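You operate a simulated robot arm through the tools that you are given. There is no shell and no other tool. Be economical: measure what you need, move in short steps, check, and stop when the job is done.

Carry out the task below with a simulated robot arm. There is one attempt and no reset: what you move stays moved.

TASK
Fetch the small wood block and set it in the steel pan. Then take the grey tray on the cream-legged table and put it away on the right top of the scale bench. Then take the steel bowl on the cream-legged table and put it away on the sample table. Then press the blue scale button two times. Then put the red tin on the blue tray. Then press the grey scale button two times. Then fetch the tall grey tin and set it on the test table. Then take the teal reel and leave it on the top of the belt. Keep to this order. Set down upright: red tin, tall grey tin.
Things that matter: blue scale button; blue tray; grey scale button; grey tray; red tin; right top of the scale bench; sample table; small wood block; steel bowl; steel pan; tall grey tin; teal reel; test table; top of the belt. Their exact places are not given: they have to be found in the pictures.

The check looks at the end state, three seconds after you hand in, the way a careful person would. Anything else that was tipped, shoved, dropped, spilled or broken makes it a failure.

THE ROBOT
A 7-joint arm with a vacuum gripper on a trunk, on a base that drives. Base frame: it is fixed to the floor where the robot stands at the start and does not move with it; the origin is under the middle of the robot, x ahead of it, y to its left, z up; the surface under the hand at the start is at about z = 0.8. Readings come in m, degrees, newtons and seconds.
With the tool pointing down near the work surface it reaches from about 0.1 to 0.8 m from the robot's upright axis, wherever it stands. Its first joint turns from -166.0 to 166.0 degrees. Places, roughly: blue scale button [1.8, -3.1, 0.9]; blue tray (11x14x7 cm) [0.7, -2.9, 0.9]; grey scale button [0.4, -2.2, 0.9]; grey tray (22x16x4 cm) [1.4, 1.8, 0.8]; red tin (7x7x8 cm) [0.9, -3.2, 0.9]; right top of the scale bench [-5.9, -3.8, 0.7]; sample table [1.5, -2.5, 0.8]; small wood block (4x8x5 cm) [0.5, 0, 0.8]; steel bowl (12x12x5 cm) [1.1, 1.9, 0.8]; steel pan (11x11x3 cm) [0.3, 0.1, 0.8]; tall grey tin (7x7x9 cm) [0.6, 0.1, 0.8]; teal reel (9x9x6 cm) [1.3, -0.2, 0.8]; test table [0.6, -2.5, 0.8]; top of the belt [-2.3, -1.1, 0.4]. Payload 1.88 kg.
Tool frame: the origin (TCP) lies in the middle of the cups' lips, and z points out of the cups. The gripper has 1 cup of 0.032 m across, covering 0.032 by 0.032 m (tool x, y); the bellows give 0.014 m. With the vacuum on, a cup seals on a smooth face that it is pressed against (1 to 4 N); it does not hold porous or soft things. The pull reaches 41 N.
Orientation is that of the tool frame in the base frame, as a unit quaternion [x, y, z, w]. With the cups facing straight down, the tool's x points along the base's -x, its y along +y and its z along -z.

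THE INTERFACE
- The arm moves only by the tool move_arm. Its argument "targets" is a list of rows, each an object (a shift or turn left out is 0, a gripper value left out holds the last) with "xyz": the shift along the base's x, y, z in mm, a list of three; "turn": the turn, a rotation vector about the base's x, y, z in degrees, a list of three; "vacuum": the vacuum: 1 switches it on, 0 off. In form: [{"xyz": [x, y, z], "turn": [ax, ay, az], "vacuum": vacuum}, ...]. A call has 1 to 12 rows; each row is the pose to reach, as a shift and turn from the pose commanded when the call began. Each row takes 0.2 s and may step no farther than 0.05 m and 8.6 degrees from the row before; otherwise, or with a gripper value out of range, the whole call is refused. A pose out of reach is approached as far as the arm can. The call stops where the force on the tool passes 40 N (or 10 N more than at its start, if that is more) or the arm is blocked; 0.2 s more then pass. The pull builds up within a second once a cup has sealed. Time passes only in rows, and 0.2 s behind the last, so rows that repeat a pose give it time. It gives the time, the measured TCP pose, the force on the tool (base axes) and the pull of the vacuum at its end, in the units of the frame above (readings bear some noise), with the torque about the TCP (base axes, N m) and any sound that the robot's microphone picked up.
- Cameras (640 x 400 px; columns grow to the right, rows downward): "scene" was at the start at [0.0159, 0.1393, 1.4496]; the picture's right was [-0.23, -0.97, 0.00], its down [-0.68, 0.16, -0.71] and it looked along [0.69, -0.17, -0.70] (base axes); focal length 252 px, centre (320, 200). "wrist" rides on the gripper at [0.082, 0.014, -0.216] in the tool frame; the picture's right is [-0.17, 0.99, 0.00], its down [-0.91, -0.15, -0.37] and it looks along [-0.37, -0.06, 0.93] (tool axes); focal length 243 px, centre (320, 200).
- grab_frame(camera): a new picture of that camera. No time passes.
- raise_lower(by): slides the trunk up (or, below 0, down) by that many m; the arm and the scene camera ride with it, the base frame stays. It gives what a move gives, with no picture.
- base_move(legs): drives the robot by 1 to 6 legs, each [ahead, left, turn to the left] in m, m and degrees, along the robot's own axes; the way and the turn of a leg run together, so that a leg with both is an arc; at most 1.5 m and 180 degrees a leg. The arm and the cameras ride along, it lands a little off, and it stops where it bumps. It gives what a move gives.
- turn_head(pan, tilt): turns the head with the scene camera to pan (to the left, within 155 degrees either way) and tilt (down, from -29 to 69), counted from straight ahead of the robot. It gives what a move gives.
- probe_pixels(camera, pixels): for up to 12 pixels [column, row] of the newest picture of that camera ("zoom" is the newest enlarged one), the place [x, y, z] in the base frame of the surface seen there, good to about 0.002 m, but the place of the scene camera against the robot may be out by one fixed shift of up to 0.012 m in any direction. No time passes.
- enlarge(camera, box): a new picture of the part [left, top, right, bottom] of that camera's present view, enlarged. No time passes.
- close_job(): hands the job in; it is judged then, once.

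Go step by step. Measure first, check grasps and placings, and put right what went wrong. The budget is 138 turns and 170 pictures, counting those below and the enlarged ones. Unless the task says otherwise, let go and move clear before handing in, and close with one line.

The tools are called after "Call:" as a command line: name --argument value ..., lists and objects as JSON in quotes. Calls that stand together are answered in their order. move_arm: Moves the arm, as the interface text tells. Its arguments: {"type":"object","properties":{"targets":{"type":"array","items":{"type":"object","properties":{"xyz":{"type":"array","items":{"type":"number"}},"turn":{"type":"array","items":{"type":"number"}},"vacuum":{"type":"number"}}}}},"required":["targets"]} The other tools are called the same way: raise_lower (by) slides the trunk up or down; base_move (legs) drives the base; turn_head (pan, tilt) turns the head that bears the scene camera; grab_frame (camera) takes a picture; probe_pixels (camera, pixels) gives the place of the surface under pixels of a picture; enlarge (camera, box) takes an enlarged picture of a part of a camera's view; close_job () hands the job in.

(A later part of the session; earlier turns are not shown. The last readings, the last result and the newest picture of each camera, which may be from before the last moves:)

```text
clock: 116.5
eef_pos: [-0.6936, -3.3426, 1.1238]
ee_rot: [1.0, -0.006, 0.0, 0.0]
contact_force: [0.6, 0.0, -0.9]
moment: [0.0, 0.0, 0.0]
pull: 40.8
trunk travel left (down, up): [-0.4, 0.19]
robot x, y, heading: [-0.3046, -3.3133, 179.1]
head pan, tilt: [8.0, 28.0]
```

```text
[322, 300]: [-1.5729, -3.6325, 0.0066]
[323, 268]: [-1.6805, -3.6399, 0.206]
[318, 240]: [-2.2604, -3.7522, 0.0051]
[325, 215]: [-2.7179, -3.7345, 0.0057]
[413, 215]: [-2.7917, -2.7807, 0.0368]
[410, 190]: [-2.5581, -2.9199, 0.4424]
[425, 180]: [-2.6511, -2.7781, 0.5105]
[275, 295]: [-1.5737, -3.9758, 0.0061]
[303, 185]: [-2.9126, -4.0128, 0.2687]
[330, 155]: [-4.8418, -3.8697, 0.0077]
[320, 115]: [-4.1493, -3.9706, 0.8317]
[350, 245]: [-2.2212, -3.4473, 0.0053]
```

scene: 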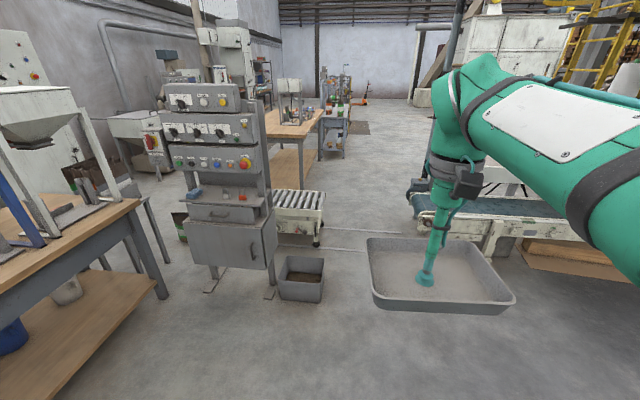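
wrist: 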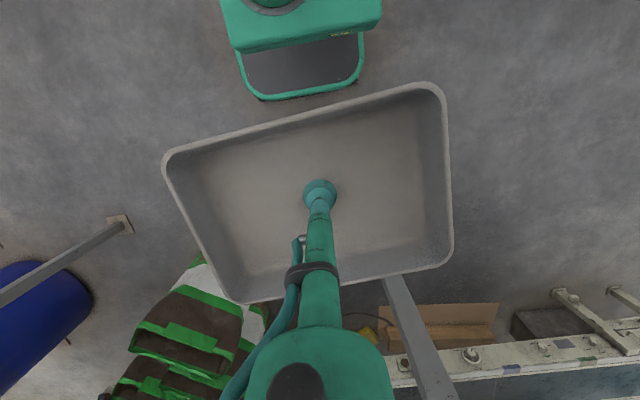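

The bin's edge is at y≈−3.64 and the belt motor at −2.92, so y≈−3.29 is central. I drive straight through.

Call:
base_move --legs '[[1.45, 0, 0], [1.45, 0, 0], [0.9, 0, 0]]'

Call:
turn_head --pan 20 --tilt 28

Call:
grab_frame --camera "scene"

```text
clock: 135.1
eef_pos: [-4.5388, -3.1762, 1.1235]
ee_rot: [1.0, -0.022, -0.001, 0.0]
contact_force: [0.3, -0.2, -1.9]
moment: [0.02, 0.0, -0.02]
pull: 40.3
trunk travel left (down, up): [-0.4, 0.19]
robot x, y, heading: [-4.142, -3.1565, 177.5]
head pan, tilt: [8.0, 28.0]
```

```text
clock: 135.8
eef_pos: [-4.5382, -3.1757, 1.123]
ee_rot: [1.0, -0.022, 0.0, 0.0]
contact_force: [-0.7, -0.7, -1.0]
moment: [0.01, 0.0, 0.01]
pull: 40.8
trunk travel left (down, up): [-0.4, 0.19]
robot x, y, heading: [-4.144, -3.1592, 177.6]
head pan, tilt: [20.0, 28.0]
```

```text
139 pictures are left
```

scene: 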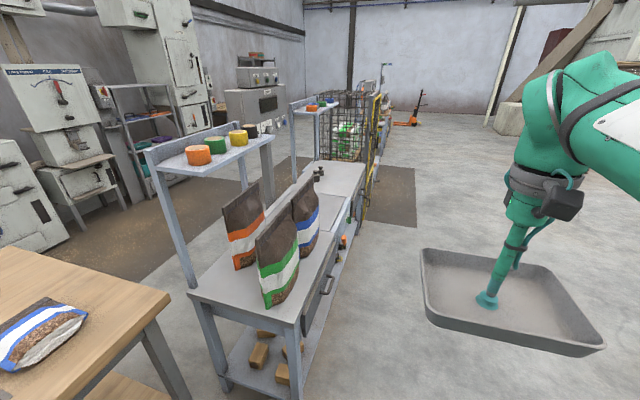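

The right part of the scale bench beyond the bags appears open. I drive alongside and turn to face it.

Call:
base_move --legs '[[1.45, -0.15, 0], [0.1, 0, 0], [0, 0, 92.4]]'

Call:
turn_head --pan 5 --tilt 40

Call:
grab_frame --camera "scene"

Call:
grab_frame --camera "wrist"

```text
clock: 147.5
eef_pos: [-5.6071, -3.3335, 1.1228]
ee_rot: [0.706, 0.708, 0.0, 0.0]
contact_force: [-0.4, -0.7, -1.1]
moment: [-0.01, 0.01, -0.02]
pull: 40.8
trunk travel left (down, up): [-0.4, 0.19]
robot x, y, heading: [-5.6439, -2.9403, -89.8]
head pan, tilt: [20.0, 28.0]
```

```text
clock: 148.3
eef_pos: [-5.6072, -3.3329, 1.1248]
ee_rot: [0.707, 0.708, 0.001, -0.001]
contact_force: [0.3, -0.1, -1.1]
moment: [0.01, 0.04, 0.03]
pull: 40.6
trunk travel left (down, up): [-0.4, 0.19]
robot x, y, heading: [-5.6428, -2.9397, -89.8]
head pan, tilt: [5.0, 40.0]
```

```text
138 pictures are left
```

scene: 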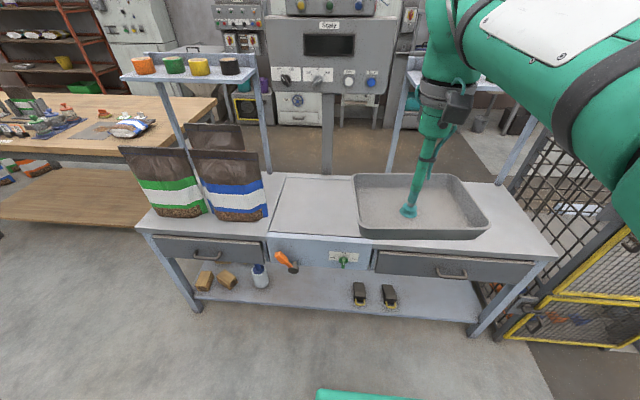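

```text
137 pictures are left
```

wrist: 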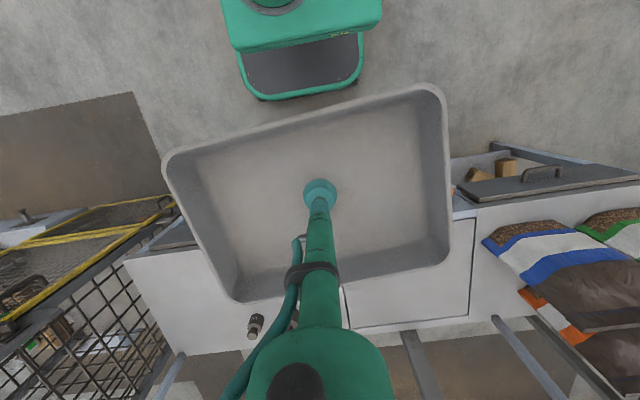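

The middle plate is the scale platform; the right section is beneath and right of the tray. I probe the bench edges and the small thing at wrist (255,325).

Call:
probe_pixels --camera "wrist" --pixels '[[125, 262], [165, 352], [345, 320], [470, 315], [476, 210], [255, 325], [255, 340], [295, 318], [352, 330], [185, 225], [200, 340], [330, 345]]'

Call:
probe_pixels --camera "scene" --pixels '[[350, 235], [520, 235], [555, 255], [485, 180], [400, 160], [352, 180], [500, 175], [545, 160], [280, 180], [395, 170]]'

Call:
enlarge --camera "scene" --box '[340, 100, 580, 270]'

```text
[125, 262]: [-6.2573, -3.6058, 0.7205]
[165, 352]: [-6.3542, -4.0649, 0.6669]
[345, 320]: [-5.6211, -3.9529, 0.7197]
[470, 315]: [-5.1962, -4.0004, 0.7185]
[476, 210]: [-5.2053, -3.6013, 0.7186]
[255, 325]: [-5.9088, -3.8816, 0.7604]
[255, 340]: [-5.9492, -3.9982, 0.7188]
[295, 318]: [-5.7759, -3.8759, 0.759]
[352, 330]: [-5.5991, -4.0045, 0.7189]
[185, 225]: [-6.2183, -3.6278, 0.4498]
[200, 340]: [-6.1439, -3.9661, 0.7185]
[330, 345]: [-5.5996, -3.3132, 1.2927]
```

```text
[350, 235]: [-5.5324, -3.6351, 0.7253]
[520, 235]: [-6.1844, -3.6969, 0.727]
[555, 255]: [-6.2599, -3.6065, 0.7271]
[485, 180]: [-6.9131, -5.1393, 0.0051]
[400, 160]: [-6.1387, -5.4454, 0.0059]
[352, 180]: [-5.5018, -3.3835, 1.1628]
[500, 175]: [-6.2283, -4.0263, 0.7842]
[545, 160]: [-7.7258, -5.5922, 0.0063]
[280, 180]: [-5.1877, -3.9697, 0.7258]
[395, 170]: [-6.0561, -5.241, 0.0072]
```

```text
2.35 times, centred on (460, 185) of scene
```

zoom: 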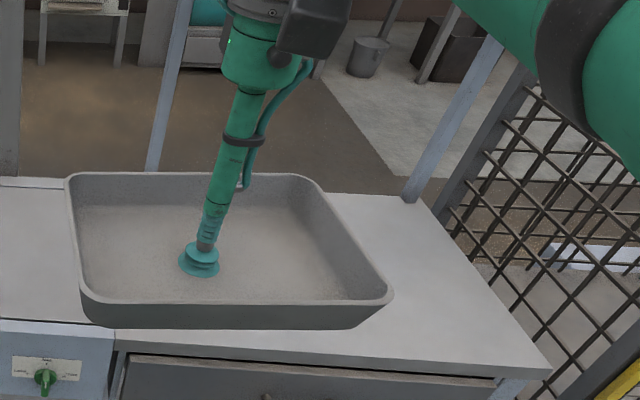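

Right top spans x −6.26…−5.61, y −3.60…−4.0, z 0.719, with two small weights near y −3.88. I'll set the tray at about (−6.0,−3.72). First I move the base closer.

Call:
base_move --legs '[[0.2, -0.25, 0]]'

Call:
grab_frame --camera "wrist"

```text
clock: 150.4
eef_pos: [-5.8596, -3.5364, 1.1233]
ee_rot: [0.707, 0.707, 0.0, 0.0]
contact_force: [0.4, -0.4, -1.0]
moment: [0.0, 0.0, 0.03]
pull: 41.0
trunk travel left (down, up): [-0.4, 0.19]
robot x, y, heading: [-5.8959, -3.1447, -90.0]
head pan, tilt: [5.0, 40.0]
```

```text
135 pictures are left
```

wrist: 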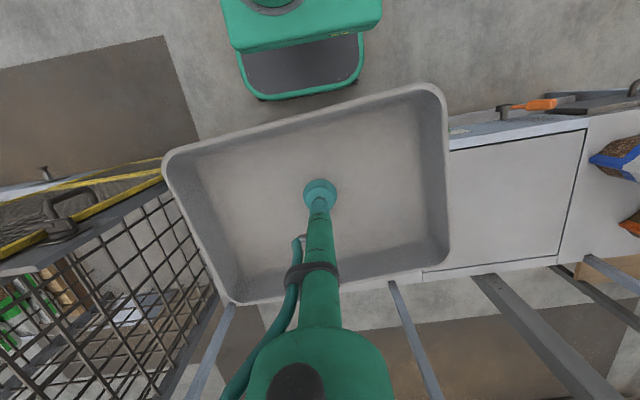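

I shift over the spot and descend to ~0.80 for a check.

Call:
move_arm --targets '[{"xyz": [-30, -38, 0]}, {"xyz": [-60, -76, 0]}, {"xyz": [-90, -114, 0]}, {"xyz": [-120, -152, 0]}, {"xyz": [-140, -184, -10]}, {"xyz": [-140, -184, -55]}, {"xyz": [-140, -184, -100]}, {"xyz": [-140, -184, -145]}, {"xyz": [-140, -184, -190]}, {"xyz": [-140, -184, -235]}, {"xyz": [-140, -184, -280]}, {"xyz": [-140, -184, -320]}]'

Call:
grab_frame --camera "scene"

Call:
grab_frame --camera "wrist"

```text
clock: 153.1
eef_pos: [-5.999, -3.7218, 0.801]
ee_rot: [0.707, 0.707, 0.0, 0.0]
contact_force: [0.3, 0.3, -0.5]
moment: [-0.03, 0.06, -0.01]
pull: 41.5
trunk travel left (down, up): [-0.4, 0.19]
robot x, y, heading: [-5.8946, -3.1432, -90.0]
head pan, tilt: [5.0, 40.0]
```

```text
134 pictures are left
```

scene: 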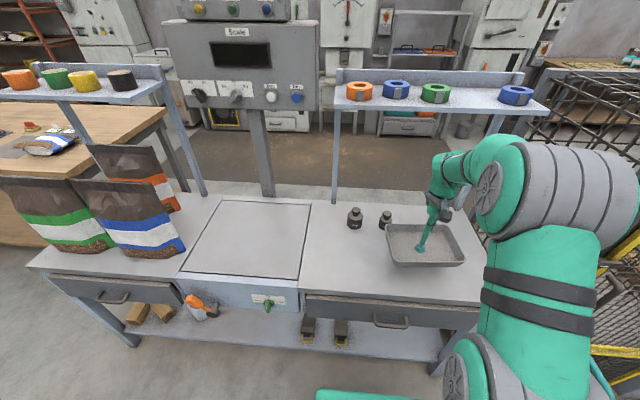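

```text
133 pictures are left
```

wrist: 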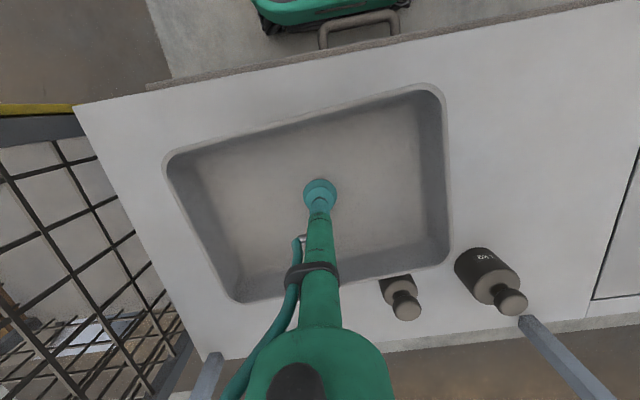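

A small weight at wrist (398,290) is near the tray's back rim. I probe for clearance.

Call:
probe_pixels --camera "wrist" --pixels '[[395, 278], [385, 282], [408, 300], [400, 270], [445, 255], [240, 300], [300, 70], [168, 160], [437, 90]]'

```text
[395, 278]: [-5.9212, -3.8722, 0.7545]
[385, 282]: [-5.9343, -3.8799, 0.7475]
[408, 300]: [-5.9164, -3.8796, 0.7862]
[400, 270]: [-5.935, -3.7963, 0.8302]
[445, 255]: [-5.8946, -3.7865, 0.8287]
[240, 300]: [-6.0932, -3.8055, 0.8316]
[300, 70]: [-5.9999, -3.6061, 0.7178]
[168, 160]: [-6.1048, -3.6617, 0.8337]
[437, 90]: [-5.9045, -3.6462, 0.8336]
```

Clearance is ~6 cm. I lower ~75 mm and release.

Call:
move_arm --targets '[{"xyz": [0, 0, -30]}, {"xyz": [0, 0, -55]}, {"xyz": [0, 0, -68]}, {"xyz": [0, 0, -73]}, {"xyz": [0, 0, -76]}, {"xyz": [0, 0, -76]}]'

```text
clock: 154.4
eef_pos: [-5.9983, -3.7196, 0.7274]
ee_rot: [0.708, 0.707, 0.0, 0.0]
contact_force: [-0.7, -0.5, -1.5]
moment: [-0.01, 0.04, 0.01]
pull: 40.9
trunk travel left (down, up): [-0.4, 0.19]
robot x, y, heading: [-5.8927, -3.1444, -90.3]
head pan, tilt: [5.0, 40.0]
```

Call:
move_arm --targets '[{"xyz": [0, 0, -3]}, {"xyz": [0, 0, -6]}, {"xyz": [0, 0, -6]}]'

```text
clock: 155.2
eef_pos: [-5.998, -3.722, 0.7237]
ee_rot: [0.707, 0.707, -0.003, 0.001]
contact_force: [0.6, 3.8, 28.6]
moment: [0.12, 0.04, -0.19]
pull: 40.6
trunk travel left (down, up): [-0.4, 0.19]
robot x, y, heading: [-5.8927, -3.1397, -89.7]
head pan, tilt: [5.0, 40.0]
```

Contact is firm (28 N); the tray stands on the bench. I release and rise.

Call:
move_arm --targets '[{"xyz": [0, 0, 4], "vacuum": 0}, {"xyz": [0, 0, 4]}, {"xyz": [0, 0, 4]}, {"xyz": [0, 0, 40]}, {"xyz": [0, 0, 90]}, {"xyz": [0, 10, 140]}, {"xyz": [10, 30, 185]}, {"xyz": [20, 50, 230]}, {"xyz": [30, 80, 270]}, {"xyz": [50, 110, 305]}, {"xyz": [80, 140, 340]}, {"xyz": [110, 180, 360]}]'

Call:
grab_frame --camera "scene"

```text
refused: row 6 steps farther than a row can; nothing moved
```

```text
132 pictures are left
```

scene: 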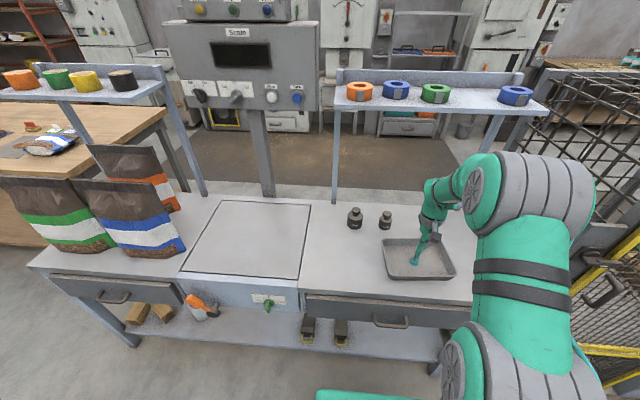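

Row steps were too big; I redo it.

Call:
move_arm --targets '[{"xyz": [0, 0, 4], "vacuum": 0}, {"xyz": [0, 0, 4]}, {"xyz": [0, 0, 4]}, {"xyz": [0, 0, 40]}, {"xyz": [0, 0, 85]}, {"xyz": [0, 5, 130]}, {"xyz": [8, 20, 170]}, {"xyz": [18, 40, 210]}, {"xyz": [30, 65, 248]}, {"xyz": [45, 95, 280]}, {"xyz": [65, 125, 310]}, {"xyz": [85, 155, 335]}]'

Call:
move_arm --targets '[{"xyz": [20, 20, 30]}, {"xyz": [40, 30, 60]}]'

Call:
grab_frame --camera "wrist"

```text
clock: 157.8
eef_pos: [-5.9143, -3.5652, 1.0549]
ee_rot: [0.707, 0.707, 0.0, 0.0]
contact_force: [-0.3, -0.8, -0.6]
moment: [0.03, -0.03, 0.01]
pull: 0.0
trunk travel left (down, up): [-0.4, 0.19]
robot x, y, heading: [-5.8927, -3.1426, -90.1]
head pan, tilt: [5.0, 40.0]
```

```text
clock: 158.4
eef_pos: [-5.8743, -3.5355, 1.1147]
ee_rot: [0.708, 0.707, -0.001, 0.0]
contact_force: [-0.4, -0.4, -0.3]
moment: [0.0, 0.02, 0.0]
pull: 0.0
trunk travel left (down, up): [-0.4, 0.19]
robot x, y, heading: [-5.8956, -3.1435, -89.9]
head pan, tilt: [5.0, 40.0]
```

```text
131 pictures are left
```

wrist: 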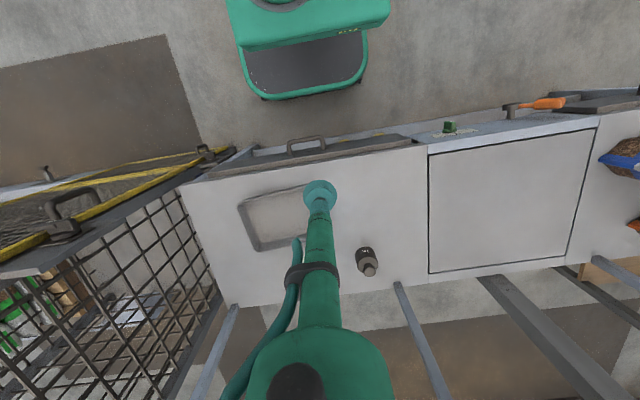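

Tray is placed well. Next the bowl: I go back the same way, heading +x.

Call:
base_move --legs '[[-0.2, 0, 0], [0, 0, 90], [1.3, -0.15, 0], [1.25, -0.19, 0]]'

```text
clock: 175.9
eef_pos: [-2.9741, -3.2903, 1.1142]
ee_rot: [0.01, 1.0, 0.0, 0.0]
contact_force: [-0.3, -0.7, -0.4]
moment: [-0.02, 0.0, -0.04]
pull: 0.1
trunk travel left (down, up): [-0.4, 0.19]
robot x, y, heading: [-3.3695, -3.3016, -1.4]
head pan, tilt: [5.0, 40.0]
```

Lined up with the gap; correct the heading and drive through to x≈−0.3.

Call:
base_move --legs '[[0, 0.02, 1.4], [1.45, 0, 0], [1.45, 0, 0], [0.17, 0, 0]]'

```text
clock: 191.5
eef_pos: [0.1286, -3.2475, 1.1145]
ee_rot: [0.0, 1.0, -0.001, -0.001]
contact_force: [-0.1, 0.1, 0.5]
moment: [0.02, 0.0, -0.02]
pull: 0.0
trunk travel left (down, up): [-0.4, 0.19]
robot x, y, heading: [-0.265, -3.2698, 0.5]
head pan, tilt: [5.0, 40.0]
```

I strafe to the corridor (backing off slightly from the test table), then drive on to x≈2.17.

Call:
base_move --legs '[[-0.12, 0, -0.5], [0, 1.2, 0], [0, 1.21, 0]]'

```text
clock: 204.2
eef_pos: [0.0539, -0.8451, 1.1159]
ee_rot: [0.019, 1.0, 0.001, 0.001]
contact_force: [0.0, 0.1, -0.1]
moment: [0.04, 0.01, -0.01]
pull: 0.0
trunk travel left (down, up): [-0.4, 0.19]
robot x, y, heading: [-0.3371, -0.8524, -2.4]
head pan, tilt: [5.0, 40.0]
```

Call:
base_move --legs '[[0, 0, 2.5], [1.3, 0, 0], [1.2, 0, 0]]'

```text
clock: 216.8
eef_pos: [2.5498, -0.827, 1.1144]
ee_rot: [0.001, 1.0, 0.0, 0.0]
contact_force: [0.2, -1.0, 0.1]
moment: [-0.05, 0.02, -0.02]
pull: 0.1
trunk travel left (down, up): [-0.4, 0.19]
robot x, y, heading: [2.1546, -0.8456, -0.4]
head pan, tilt: [5.0, 40.0]
```

Call:
base_move --legs '[[0.02, 1.4, 0], [0, 1.33, 0], [0, 0, 180], [0.29, 0, 0]]'

Call:
grab_frame --camera "scene"

Call:
grab_frame --camera "wrist"

```text
clock: 239.1
eef_pos: [1.4705, 1.8476, 1.1145]
ee_rot: [1.0, 0.02, -0.001, 0.0]
contact_force: [-0.3, -0.3, -0.9]
moment: [-0.02, 0.01, 0.0]
pull: 0.1
trunk travel left (down, up): [-0.4, 0.19]
robot x, y, heading: [1.8644, 1.883, -177.7]
head pan, tilt: [5.0, 40.0]
```

```text
130 pictures are left
```

scene: 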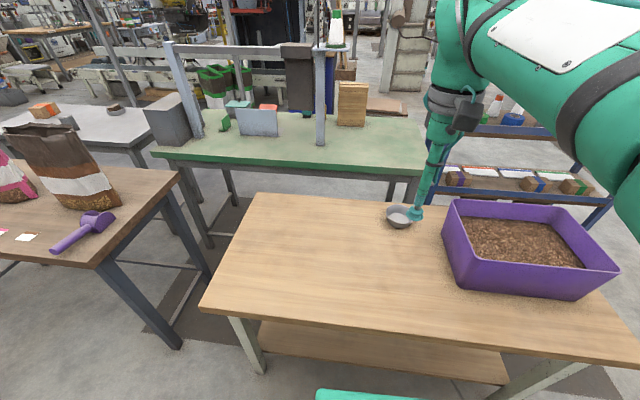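

```text
129 pictures are left
```

wrist: 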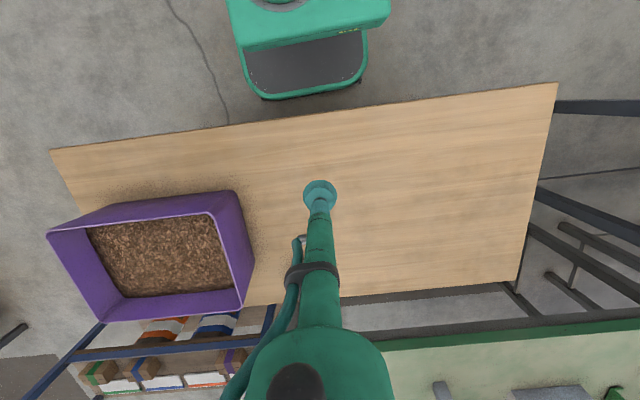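

The bowl is hidden behind the gripper. I lower the tool beside it to see its inside.

Call:
move_arm --targets '[{"xyz": [-45, -10, -15]}, {"xyz": [-90, -20, -30]}, {"xyz": [-135, -30, -45]}, {"xyz": [-180, -40, -60]}, {"xyz": [-225, -50, -75]}, {"xyz": [-265, -60, -90]}, {"xyz": [-305, -65, -100]}, {"xyz": [-305, -65, -100]}]'

Call:
grab_frame --camera "wrist"

```text
clock: 240.9
eef_pos: [1.1635, 1.7832, 1.0161]
ee_rot: [1.0, 0.021, 0.001, 0.001]
contact_force: [0.1, -0.1, -0.3]
moment: [0.0, -0.02, -0.01]
pull: 0.1
trunk travel left (down, up): [-0.4, 0.19]
robot x, y, heading: [1.8655, 1.8838, -177.7]
head pan, tilt: [5.0, 40.0]
```

```text
128 pictures are left
```

wrist: 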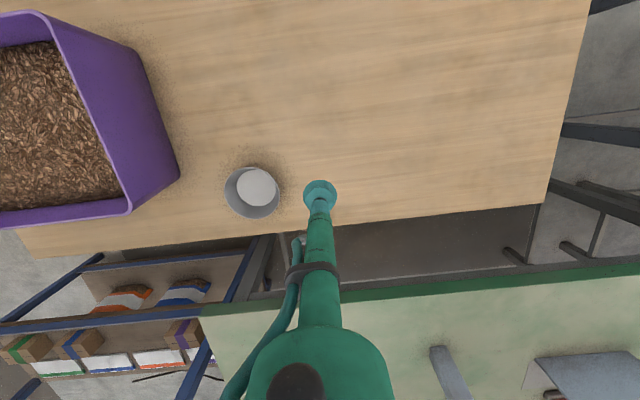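

Call:
probe_pixels --camera "wrist" --pixels '[[257, 187], [246, 183], [268, 190], [258, 175], [258, 200], [226, 190], [280, 200], [250, 217], [255, 168], [130, 210], [178, 175]]'

Call:
enlarge --camera "wrist" --box '[200, 150, 300, 240]'

```text
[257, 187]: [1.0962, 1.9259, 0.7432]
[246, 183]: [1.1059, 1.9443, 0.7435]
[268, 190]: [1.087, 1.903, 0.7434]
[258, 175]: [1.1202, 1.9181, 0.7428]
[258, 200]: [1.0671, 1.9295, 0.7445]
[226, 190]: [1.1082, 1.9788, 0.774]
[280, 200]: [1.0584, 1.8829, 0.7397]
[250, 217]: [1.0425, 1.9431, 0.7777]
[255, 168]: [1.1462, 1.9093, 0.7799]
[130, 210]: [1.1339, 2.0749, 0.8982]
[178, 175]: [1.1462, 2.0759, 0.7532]
```

```text
4.44 times, centred on (250, 195) of wrist
```

zoom: 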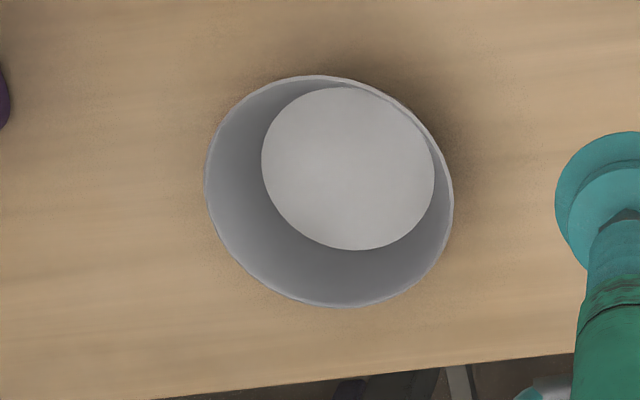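

Bowl floor is flat at z 0.743, centre (1.095,1.926). I go above it and press with vacuum.

Call:
move_arm --targets '[{"xyz": [-20, 40, 0]}, {"xyz": [-40, 85, 0]}, {"xyz": [-60, 125, 0]}, {"xyz": [-68, 143, -30]}, {"xyz": [-68, 143, -75]}, {"xyz": [-68, 143, -120]}, {"xyz": [-68, 143, -165]}, {"xyz": [-68, 143, -210]}, {"xyz": [-68, 143, -210]}]'

Call:
grab_frame --camera "wrist"

```text
clock: 242.9
eef_pos: [1.0954, 1.9262, 0.807]
ee_rot: [1.0, 0.02, 0.0, 0.0]
contact_force: [-0.7, -0.3, -0.3]
moment: [0.02, -0.04, -0.02]
pull: 0.0
out of reach, approached as far as the arm can: row 3
trunk travel left (down, up): [-0.4, 0.19]
robot x, y, heading: [1.8631, 1.8883, -177.7]
head pan, tilt: [5.0, 40.0]
```

```text
126 pictures are left
```

wrist: 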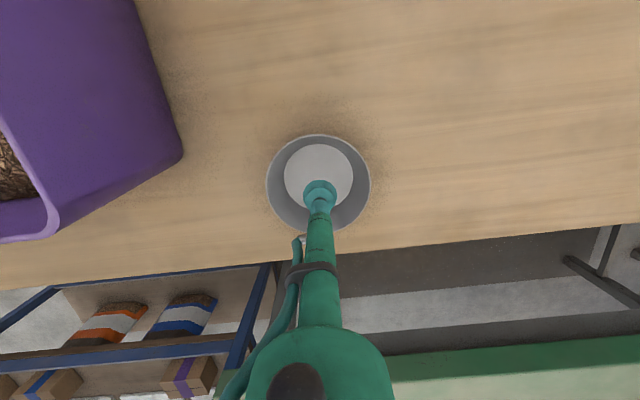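

Centred over the bowl. I descend to the floor at 0.743.

Call:
move_arm --targets '[{"xyz": [0, 0, -30], "vacuum": 1}, {"xyz": [0, 0, -58]}, {"xyz": [0, 0, -64]}, {"xyz": [0, 0, -67]}, {"xyz": [0, 0, -67]}, {"xyz": [0, 0, -67]}, {"xyz": [0, 0, -67]}, {"xyz": [0, 0, -67]}]'

```text
clock: 244.7
eef_pos: [1.0955, 1.9263, 0.7408]
ee_rot: [1.0, 0.021, -0.002, 0.0]
contact_force: [0.9, 7.4, 17.8]
moment: [-0.02, -0.05, -0.03]
pull: 41.3
trunk travel left (down, up): [-0.4, 0.19]
robot x, y, heading: [1.8619, 1.8819, -177.6]
head pan, tilt: [5.0, 40.0]
```

Sealed. Lift and retract.

Call:
move_arm --targets '[{"xyz": [0, 0, 35]}, {"xyz": [0, 0, 80]}, {"xyz": [0, 0, 125]}, {"xyz": [5, 0, 170]}, {"xyz": [20, 0, 210]}, {"xyz": [50, -5, 245]}, {"xyz": [90, -10, 270]}, {"xyz": [135, -15, 290]}, {"xyz": [180, -20, 310]}, {"xyz": [225, -25, 325]}, {"xyz": [270, -30, 340]}, {"xyz": [315, -35, 355]}]'

Call:
move_arm --targets '[{"xyz": [40, -5, 15]}, {"xyz": [60, -10, 30]}]'

```text
clock: 247.3
eef_pos: [1.4119, 1.8905, 1.0947]
ee_rot: [1.0, 0.021, 0.001, 0.0]
contact_force: [0.0, 0.1, 0.4]
moment: [-0.02, -0.06, 0.03]
pull: 40.1
trunk travel left (down, up): [-0.4, 0.19]
robot x, y, heading: [1.8622, 1.8827, -177.5]
head pan, tilt: [5.0, 40.0]
```

```text
clock: 247.9
eef_pos: [1.4726, 1.8819, 1.1242]
ee_rot: [1.0, 0.021, 0.0, 0.0]
contact_force: [-0.1, -0.2, -0.2]
moment: [0.0, -0.02, 0.01]
pull: 40.6
trunk travel left (down, up): [-0.4, 0.19]
robot x, y, heading: [1.8579, 1.8838, -177.5]
head pan, tilt: [5.0, 40.0]
```

Next: toward the sample table. I drive down the aisle and look.

Call:
base_move --legs '[[-0.4, 0, -2.5], [0, 1.4, 0], [0, 1.0, 0]]'

Call:
turn_head --pan 75 --tilt 30

Call:
grab_frame --camera "scene"

```text
clock: 261.7
eef_pos: [1.8611, -0.4922, 1.1224]
ee_rot: [1.0, 0.001, -0.001, 0.0]
contact_force: [-0.2, 0.3, -1.0]
moment: [-0.01, 0.0, -0.02]
pull: 40.8
trunk travel left (down, up): [-0.4, 0.19]
robot x, y, heading: [2.2561, -0.5059, -180.1]
head pan, tilt: [5.0, 40.0]
```

```text
clock: 263.1
eef_pos: [1.8607, -0.4916, 1.1235]
ee_rot: [1.0, 0.0, 0.0, -0.001]
contact_force: [-0.3, 0.3, -0.6]
moment: [0.0, 0.0, 0.02]
pull: 40.9
trunk travel left (down, up): [-0.4, 0.19]
robot x, y, heading: [2.2508, -0.5083, -180.1]
head pan, tilt: [75.0, 30.0]
```

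```text
125 pictures are left
```

scene: 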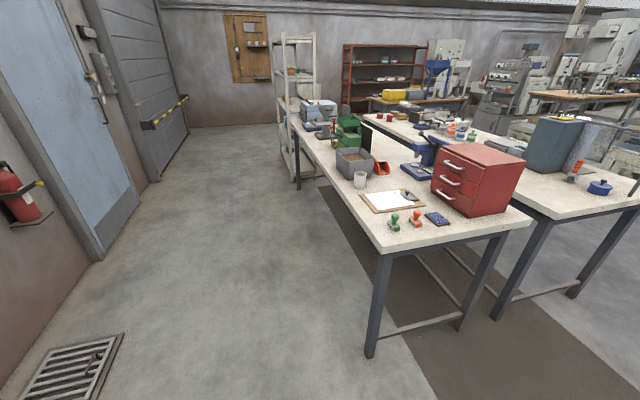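

Call:
enlarge --camera "scene" --box '[280, 80, 520, 230]'

Call:
probe_pixels --camera "scene" --pixels '[[385, 248], [530, 225], [330, 180], [300, 135], [410, 170], [365, 205], [370, 355], [350, 165], [100, 250], [190, 130], [298, 185], [395, 150]]'

```text
2.67 times, centred on (400, 155) of scene
```

zoom: 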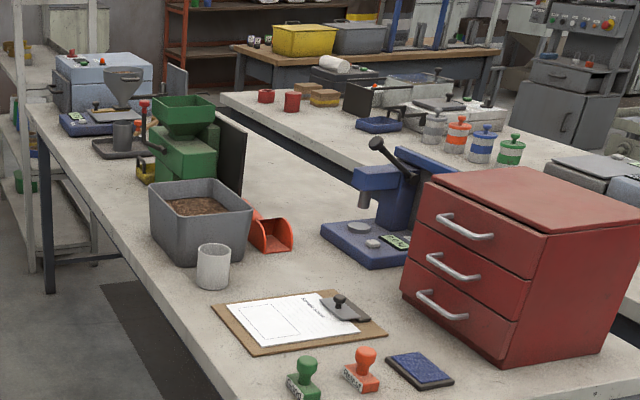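

```text
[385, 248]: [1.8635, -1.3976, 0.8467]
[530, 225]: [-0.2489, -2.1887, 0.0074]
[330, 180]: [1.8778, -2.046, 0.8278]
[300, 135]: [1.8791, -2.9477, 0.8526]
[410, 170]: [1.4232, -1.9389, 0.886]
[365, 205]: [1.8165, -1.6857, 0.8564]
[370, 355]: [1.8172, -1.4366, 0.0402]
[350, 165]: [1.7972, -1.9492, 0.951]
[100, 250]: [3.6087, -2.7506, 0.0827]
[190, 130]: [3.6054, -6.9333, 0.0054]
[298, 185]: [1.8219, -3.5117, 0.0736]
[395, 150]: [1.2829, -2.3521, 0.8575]
```

The sample table runs x≈1.17–1.88, y −1.4…−3.5, with free space mid-table. I'll go to its aisle side, keeping the bowl clear of the mill.

Call:
base_move --legs '[[-0.25, 0, 0], [0, 1.4, 0], [0, 0.5, 0]]'

Call:
turn_head --pan 15 --tilt 35

Call:
grab_frame --camera "scene"

```text
clock: 274.1
eef_pos: [2.1127, -2.3875, 1.1236]
ee_rot: [1.0, -0.004, 0.0, 0.0]
contact_force: [0.2, 0.5, -0.6]
moment: [-0.01, -0.01, -0.02]
pull: 40.9
trunk travel left (down, up): [-0.4, 0.19]
robot x, y, heading: [2.5025, -2.4073, 179.4]
head pan, tilt: [75.0, 30.0]
```

```text
clock: 275.4
eef_pos: [2.1136, -2.3889, 1.123]
ee_rot: [1.0, -0.004, 0.0, 0.0]
contact_force: [-0.3, -0.9, -0.1]
moment: [-0.03, -0.04, 0.0]
pull: 40.6
trunk travel left (down, up): [-0.4, 0.19]
robot x, y, heading: [2.5025, -2.405, 179.3]
head pan, tilt: [15.0, 35.0]
```

```text
123 pictures are left
```

scene: 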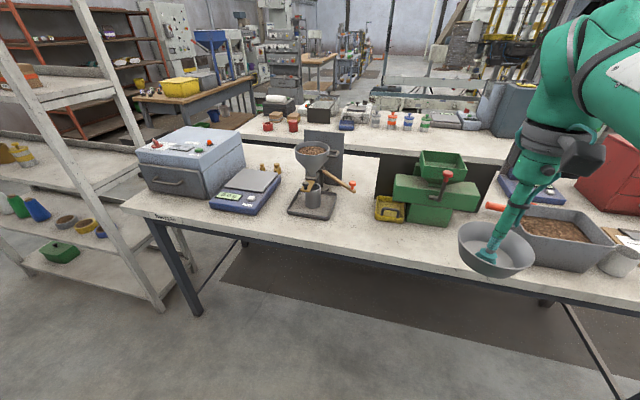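

Call:
enlarge --camera "scene" --box '[120, 110, 480, 280]'

Call:
probe_pixels --camera "scene" --pixels '[[350, 240], [335, 215], [375, 215], [405, 222], [360, 205], [350, 190], [248, 208], [235, 195], [365, 178], [430, 260], [300, 215], [280, 225]]'

```text
1.78 times, centred on (300, 195) of scene
```

zoom: 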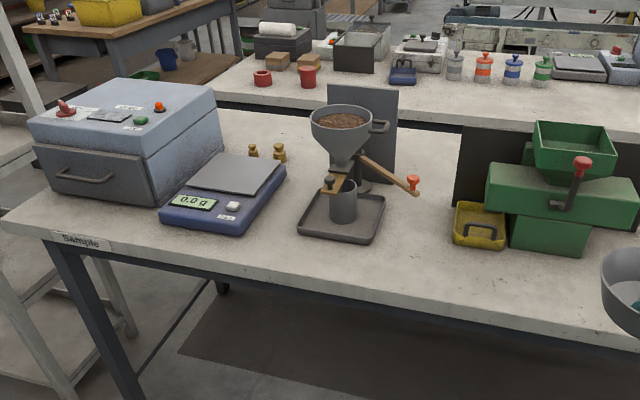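

```text
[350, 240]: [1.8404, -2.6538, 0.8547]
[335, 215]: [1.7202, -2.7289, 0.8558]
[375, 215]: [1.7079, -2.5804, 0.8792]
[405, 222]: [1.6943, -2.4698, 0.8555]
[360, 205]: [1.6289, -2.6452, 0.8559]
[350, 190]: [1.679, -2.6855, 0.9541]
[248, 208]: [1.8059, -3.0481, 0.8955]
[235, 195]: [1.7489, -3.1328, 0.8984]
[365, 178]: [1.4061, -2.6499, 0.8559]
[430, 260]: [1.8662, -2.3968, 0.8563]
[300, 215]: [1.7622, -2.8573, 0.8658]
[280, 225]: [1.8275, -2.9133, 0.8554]
```

Call:
probe_pixels --camera "zoom" --pixels '[[374, 241], [384, 205], [300, 232], [454, 243], [456, 206], [505, 250], [419, 190], [395, 183], [232, 206], [398, 130], [460, 180], [430, 285]]'

```text
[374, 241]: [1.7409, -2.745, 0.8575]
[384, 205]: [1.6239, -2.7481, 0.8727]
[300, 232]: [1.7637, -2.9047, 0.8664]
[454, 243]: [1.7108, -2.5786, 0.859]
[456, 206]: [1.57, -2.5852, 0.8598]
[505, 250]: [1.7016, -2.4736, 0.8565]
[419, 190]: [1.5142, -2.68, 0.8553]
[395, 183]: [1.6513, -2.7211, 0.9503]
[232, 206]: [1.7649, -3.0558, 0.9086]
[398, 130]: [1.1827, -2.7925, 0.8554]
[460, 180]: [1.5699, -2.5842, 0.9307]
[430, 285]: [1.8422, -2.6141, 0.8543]
```

A gap between funnel stand (y −2.745) and yellow tray (y −2.58) fits the bowl at about (1.79,−2.66). I shift the base.

Call:
base_move --legs '[[0.1, 0.3, 0.6]]'

Call:
grab_frame --camera "wrist"

Call:
grab_frame --camera "scene"

```text
clock: 277.5
eef_pos: [2.0116, -2.6882, 1.1224]
ee_rot: [1.0, -0.002, 0.0, 0.0]
contact_force: [-0.7, 0.2, 0.1]
moment: [0.0, 0.0, -0.02]
pull: 40.8
trunk travel left (down, up): [-0.4, 0.19]
robot x, y, heading: [2.4009, -2.706, 180.1]
head pan, tilt: [15.0, 35.0]
```

```text
121 pictures are left
```

wrist: 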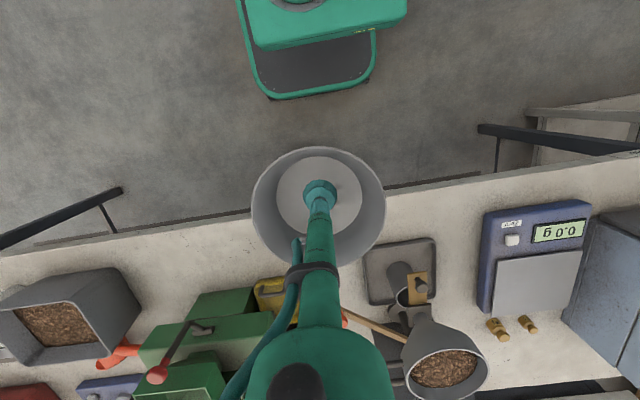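

```text
120 pictures are left
```

scene: 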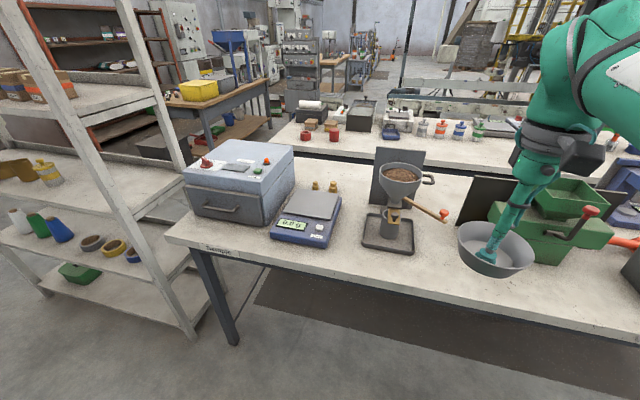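

Wrist probes for accurate positions of the gap, the table edge and the blue scale button.

Call:
probe_pixels --camera "wrist" --pixels '[[370, 303], [362, 250], [434, 240], [290, 300], [255, 285], [420, 188], [200, 222], [512, 240], [505, 245], [518, 236], [348, 318], [400, 192]]'

Call:
enlarge --camera "wrist" --box '[470, 190, 610, 290]'

```text
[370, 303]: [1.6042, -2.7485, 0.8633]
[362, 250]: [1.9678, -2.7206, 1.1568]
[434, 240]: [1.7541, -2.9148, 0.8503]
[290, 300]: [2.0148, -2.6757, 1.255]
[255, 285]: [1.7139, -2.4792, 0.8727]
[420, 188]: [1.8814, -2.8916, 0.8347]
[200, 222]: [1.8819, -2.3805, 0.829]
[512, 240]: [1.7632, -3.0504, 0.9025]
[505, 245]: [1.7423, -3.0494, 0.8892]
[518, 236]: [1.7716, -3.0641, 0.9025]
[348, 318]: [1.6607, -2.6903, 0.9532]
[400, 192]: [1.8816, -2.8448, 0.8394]
```

```text
4.00 times, centred on (540, 240) of wrist
```

zoom: 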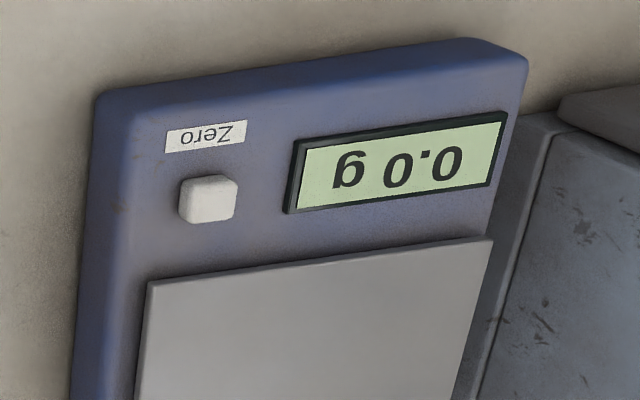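

Edge at x≈1.885, top ≈0.848. I bring the bowl over (1.795,−2.664) and descend to ~0.875.

Call:
move_arm --targets '[{"xyz": [-40, 5, 0]}, {"xyz": [-85, 10, 0]}, {"xyz": [-130, 15, 0]}, {"xyz": [-175, 20, 0]}, {"xyz": [-217, 24, 0]}, {"xyz": [-217, 24, -45]}, {"xyz": [-217, 24, -90]}, {"xyz": [-217, 24, -135]}, {"xyz": [-217, 24, -180]}, {"xyz": [-217, 24, -215]}, {"xyz": [-217, 24, -245]}, {"xyz": [-217, 24, -245]}]'

Call:
grab_frame --camera "wrist"

```text
clock: 280.1
eef_pos: [1.7938, -2.6647, 0.8762]
ee_rot: [1.0, -0.002, 0.0, 0.0]
contact_force: [0.2, 0.5, -0.3]
moment: [0.01, 0.0, 0.03]
pull: 40.7
trunk travel left (down, up): [-0.4, 0.19]
robot x, y, heading: [2.4014, -2.6992, 179.6]
head pan, tilt: [15.0, 35.0]
```

```text
118 pictures are left
```

wrist: 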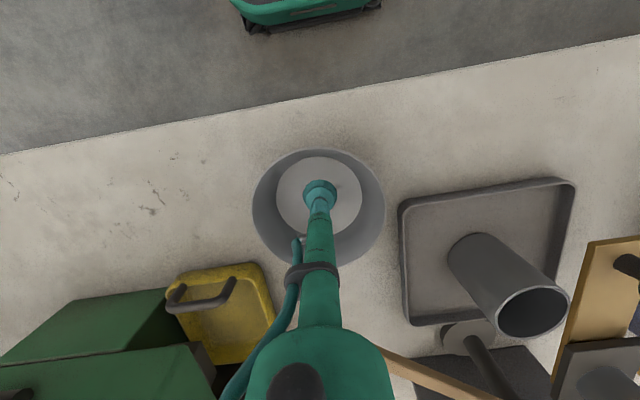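

Bowl is clear on all sides. Lower until contact.

Call:
move_arm --targets '[{"xyz": [0, 0, -15]}, {"xyz": [0, 0, -22]}, {"xyz": [0, 0, -26]}, {"xyz": [0, 0, -29]}, {"xyz": [0, 0, -29]}]'

```text
clock: 281.3
eef_pos: [1.7941, -2.6631, 0.8529]
ee_rot: [1.0, -0.002, -0.002, 0.0]
contact_force: [9.1, 5.2, 25.5]
moment: [-0.05, -0.07, -0.16]
pull: 40.5
trunk travel left (down, up): [-0.4, 0.19]
robot x, y, heading: [2.4023, -2.7017, 179.9]
head pan, tilt: [15.0, 35.0]
```

Down. Release and rise straight up, then view the blue scale from nearer.

Call:
move_arm --targets '[{"xyz": [0, 0, 4], "vacuum": 0}, {"xyz": [0, 0, 4]}, {"xyz": [0, 0, 4]}, {"xyz": [0, 0, 40]}, {"xyz": [0, 0, 85]}, {"xyz": [0, 0, 130]}, {"xyz": [10, -20, 160]}, {"xyz": [10, -65, 160]}, {"xyz": [10, -110, 160]}, {"xyz": [10, -155, 160]}, {"xyz": [10, -200, 160]}, {"xyz": [10, -245, 160]}]'

Call:
grab_frame --camera "wrist"

```text
clock: 283.9
eef_pos: [1.8037, -2.9091, 1.0111]
ee_rot: [1.0, -0.003, 0.0, 0.0]
contact_force: [-0.3, 0.6, 0.2]
moment: [-0.01, 0.01, 0.01]
pull: 0.0
trunk travel left (down, up): [-0.4, 0.19]
robot x, y, heading: [2.3993, -2.703, 180.0]
head pan, tilt: [15.0, 35.0]
```

```text
117 pictures are left
```

wrist: 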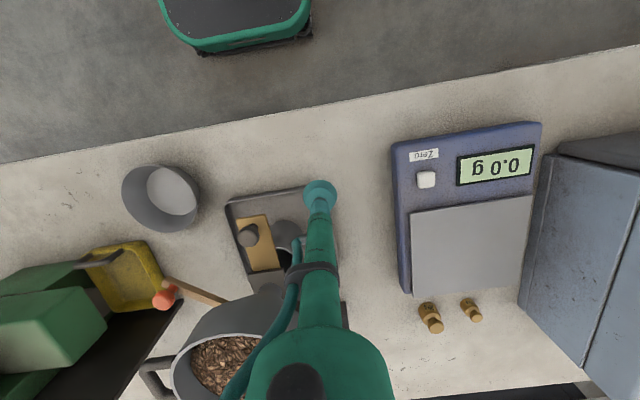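

Call:
enlarge --camera "wrist" --box '[380, 120, 540, 220]'

Call:
probe_pixels --camera "zoom" --pixels '[[188, 235], [165, 215], [215, 235], [185, 270], [188, 300], [150, 365], [188, 360], [320, 230], [190, 205], [330, 200], [175, 225], [200, 245]]'

```text
4.00 times, centred on (460, 170) of wrist
```

zoom: 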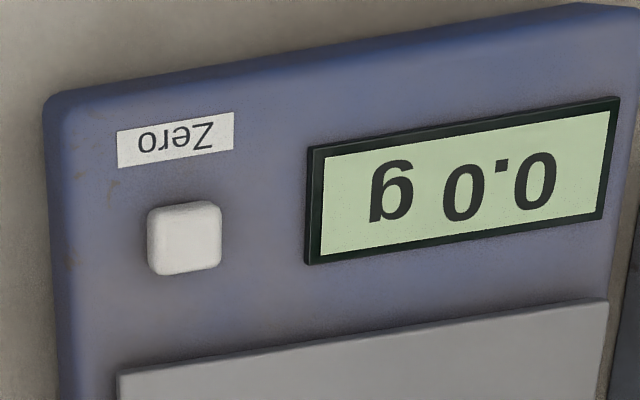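

```text
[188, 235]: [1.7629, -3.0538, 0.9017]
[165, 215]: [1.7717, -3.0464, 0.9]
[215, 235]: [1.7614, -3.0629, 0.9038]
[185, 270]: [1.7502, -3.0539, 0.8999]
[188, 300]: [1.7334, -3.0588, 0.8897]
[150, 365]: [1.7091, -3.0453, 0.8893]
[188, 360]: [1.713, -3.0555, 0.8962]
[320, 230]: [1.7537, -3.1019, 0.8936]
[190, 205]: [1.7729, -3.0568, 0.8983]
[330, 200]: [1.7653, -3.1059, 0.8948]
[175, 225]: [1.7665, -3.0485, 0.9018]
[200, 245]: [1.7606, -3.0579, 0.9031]
```

Button centre (1.763,−3.0545), top 0.902. I go above and press gradually.

Call:
move_arm --targets '[{"xyz": [-10, -40, 0]}, {"xyz": [-20, -85, 0]}, {"xyz": [-35, -125, 0]}, {"xyz": [-41, -145, -20]}, {"xyz": [-41, -145, -60]}, {"xyz": [-41, -145, -90]}, {"xyz": [-41, -145, -90]}]'

Call:
grab_frame --camera "wrist"

```text
clock: 285.5
eef_pos: [1.7628, -3.0541, 0.9171]
ee_rot: [1.0, -0.002, 0.001, -0.001]
contact_force: [0.4, -0.4, -0.8]
moment: [0.02, -0.03, 0.01]
pull: 0.1
trunk travel left (down, up): [-0.4, 0.19]
robot x, y, heading: [2.4036, -2.7044, 180.1]
head pan, tilt: [15.0, 35.0]
```

```text
115 pictures are left
```

wrist: 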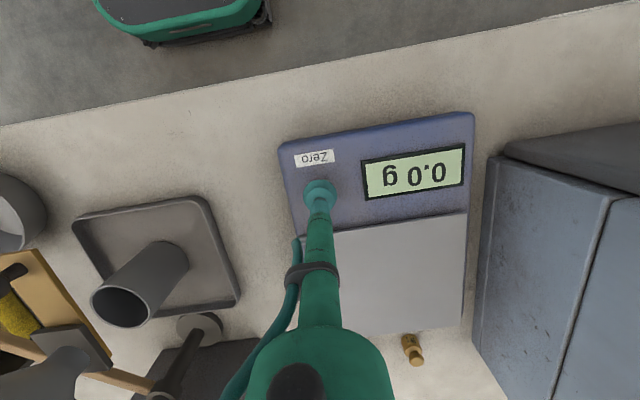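

Call:
move_arm --targets '[{"xyz": [0, 0, -12]}, {"xyz": [0, 0, -17]}, {"xyz": [0, 0, -20]}, {"xyz": [0, 0, -20]}]'

```text
clock: 286.5
eef_pos: [1.763, -3.0556, 0.8978]
ee_rot: [1.0, -0.002, 0.0, 0.0]
contact_force: [0.4, -1.1, 0.6]
moment: [0.01, 0.02, -0.01]
pull: 0.1
trunk travel left (down, up): [-0.4, 0.19]
robot x, y, heading: [2.4046, -2.7024, 179.7]
head pan, tilt: [15.0, 35.0]
```

Barely any force yet at 0.898. I press a little deeper.

Call:
move_arm --targets '[{"xyz": [0, 0, -3]}, {"xyz": [0, 0, -5]}, {"xyz": [0, 0, -5]}]'

Call:
grab_frame --camera "wrist"

```text
clock: 287.3
eef_pos: [1.7639, -3.0547, 0.8929]
ee_rot: [1.0, -0.001, 0.0, 0.0]
contact_force: [0.4, -0.3, 2.3]
moment: [0.01, 0.03, -0.04]
pull: 0.2
trunk travel left (down, up): [-0.4, 0.19]
robot x, y, heading: [2.3992, -2.7056, 179.8]
head pan, tilt: [15.0, 35.0]
heard: click
```

```text
114 pictures are left
```

wrist: 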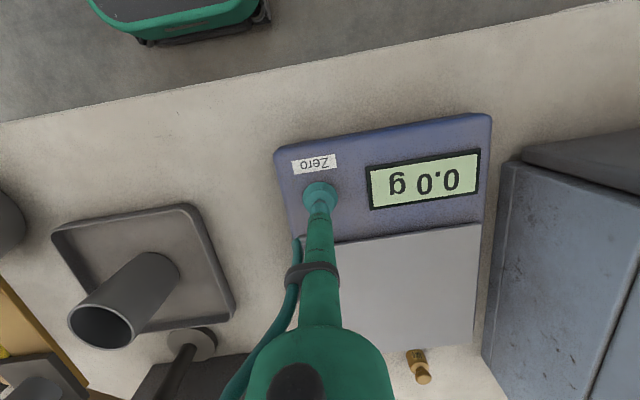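

A click was heard: press one. I release fully and press a second time, then stop there to read.

Call:
move_arm --targets '[{"xyz": [0, 0, 12]}, {"xyz": [0, 0, 24]}, {"xyz": [0, 0, 24]}, {"xyz": [0, 0, 24]}]'

Call:
move_arm --targets '[{"xyz": [0, 0, -12]}, {"xyz": [0, 0, -20]}, {"xyz": [0, 0, -24]}, {"xyz": [0, 0, -24]}]'

```text
clock: 288.3
eef_pos: [1.7621, -3.055, 0.918]
ee_rot: [1.0, -0.002, 0.002, 0.0]
contact_force: [-0.6, 0.3, 0.9]
moment: [0.0, 0.01, 0.02]
pull: 0.0
trunk travel left (down, up): [-0.4, 0.19]
robot x, y, heading: [2.3999, -2.7009, 179.8]
head pan, tilt: [15.0, 35.0]
```

```text
clock: 289.3
eef_pos: [1.7628, -3.0556, 0.8943]
ee_rot: [1.0, -0.001, 0.0, 0.001]
contact_force: [0.6, 0.4, 2.9]
moment: [-0.04, -0.02, -0.03]
pull: 0.0
trunk travel left (down, up): [-0.4, 0.19]
robot x, y, heading: [2.4038, -2.7045, 179.8]
head pan, tilt: [15.0, 35.0]
heard: click
```

Second click heard. I retract and look at the test table's far end to plan the red tin.

Call:
move_arm --targets '[{"xyz": [0, 0, 40]}, {"xyz": [0, 0, 85]}, {"xyz": [0, 0, 130]}, {"xyz": [20, 10, 165]}, {"xyz": [55, 20, 195]}, {"xyz": [95, 35, 215]}, {"xyz": [135, 60, 225]}, {"xyz": [170, 90, 230]}, {"xyz": [205, 125, 230]}, {"xyz": [230, 165, 230]}, {"xyz": [245, 210, 230]}, {"xyz": [245, 255, 230]}]'

Call:
move_arm --targets '[{"xyz": [0, 40, 0]}, {"xyz": [0, 80, 0]}]'

Call:
turn_head --pan 35 --tilt 22

Call:
grab_frame --camera "scene"

Call:
enlarge --camera "scene" --box '[280, 60, 560, 235]'

```text
clock: 291.9
eef_pos: [2.0071, -2.7992, 1.1237]
ee_rot: [1.0, -0.002, 0.0, 0.0]
contact_force: [0.2, -0.3, 0.0]
moment: [0.04, 0.03, -0.02]
pull: 0.0
trunk travel left (down, up): [-0.4, 0.19]
robot x, y, heading: [2.4004, -2.7019, 179.9]
head pan, tilt: [15.0, 35.0]
```

```text
clock: 292.5
eef_pos: [2.0089, -2.72, 1.1261]
ee_rot: [1.0, -0.002, 0.0, 0.0]
contact_force: [0.3, -0.3, -0.8]
moment: [0.04, 0.02, 0.01]
pull: 0.1
trunk travel left (down, up): [-0.4, 0.19]
robot x, y, heading: [2.4014, -2.7049, 179.6]
head pan, tilt: [15.0, 35.0]
```

```text
clock: 293.3
eef_pos: [2.0086, -2.7203, 1.1246]
ee_rot: [1.0, -0.002, 0.0, 0.0]
contact_force: [0.5, -0.7, 0.1]
moment: [-0.03, 0.02, -0.01]
pull: 0.1
trunk travel left (down, up): [-0.4, 0.19]
robot x, y, heading: [2.4039, -2.7016, 179.9]
head pan, tilt: [35.0, 22.0]
```

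```text
113 pictures are left
```

scene: 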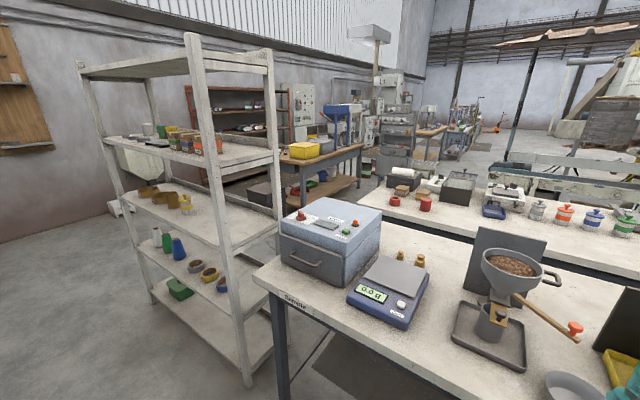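

```text
2.29 times, centred on (420, 148) of scene
```

zoom: 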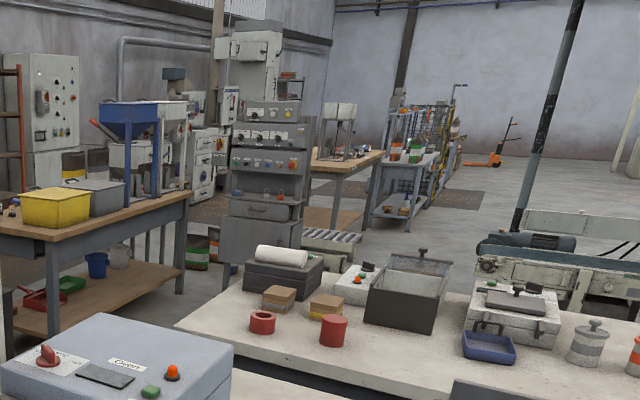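

Call:
probe_pixels --camera "zoom" --pixels '[[333, 322], [262, 318], [487, 350], [487, 340], [200, 315], [240, 280], [182, 322], [300, 345], [405, 310], [500, 310], [280, 300], [326, 305]]'

Call:
probe_pixels --camera "scene" --pixels '[[250, 378], [190, 330], [155, 300], [180, 280], [95, 215], [275, 320], [300, 195], [360, 150]]'

```text
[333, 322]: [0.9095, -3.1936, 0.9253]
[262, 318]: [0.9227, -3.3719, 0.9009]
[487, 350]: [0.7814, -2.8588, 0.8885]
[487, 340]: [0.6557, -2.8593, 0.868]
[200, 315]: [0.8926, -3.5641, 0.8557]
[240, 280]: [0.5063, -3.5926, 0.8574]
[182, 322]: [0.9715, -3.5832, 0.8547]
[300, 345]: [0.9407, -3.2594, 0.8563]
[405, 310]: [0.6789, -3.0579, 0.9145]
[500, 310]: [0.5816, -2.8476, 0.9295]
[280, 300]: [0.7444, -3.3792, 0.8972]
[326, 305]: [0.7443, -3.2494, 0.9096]
```

```text
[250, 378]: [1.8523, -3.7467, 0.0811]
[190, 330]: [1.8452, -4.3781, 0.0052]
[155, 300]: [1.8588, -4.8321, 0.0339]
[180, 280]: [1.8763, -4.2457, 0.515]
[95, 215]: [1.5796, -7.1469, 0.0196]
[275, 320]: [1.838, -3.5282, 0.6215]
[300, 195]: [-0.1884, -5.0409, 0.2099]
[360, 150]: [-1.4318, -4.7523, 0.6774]
```

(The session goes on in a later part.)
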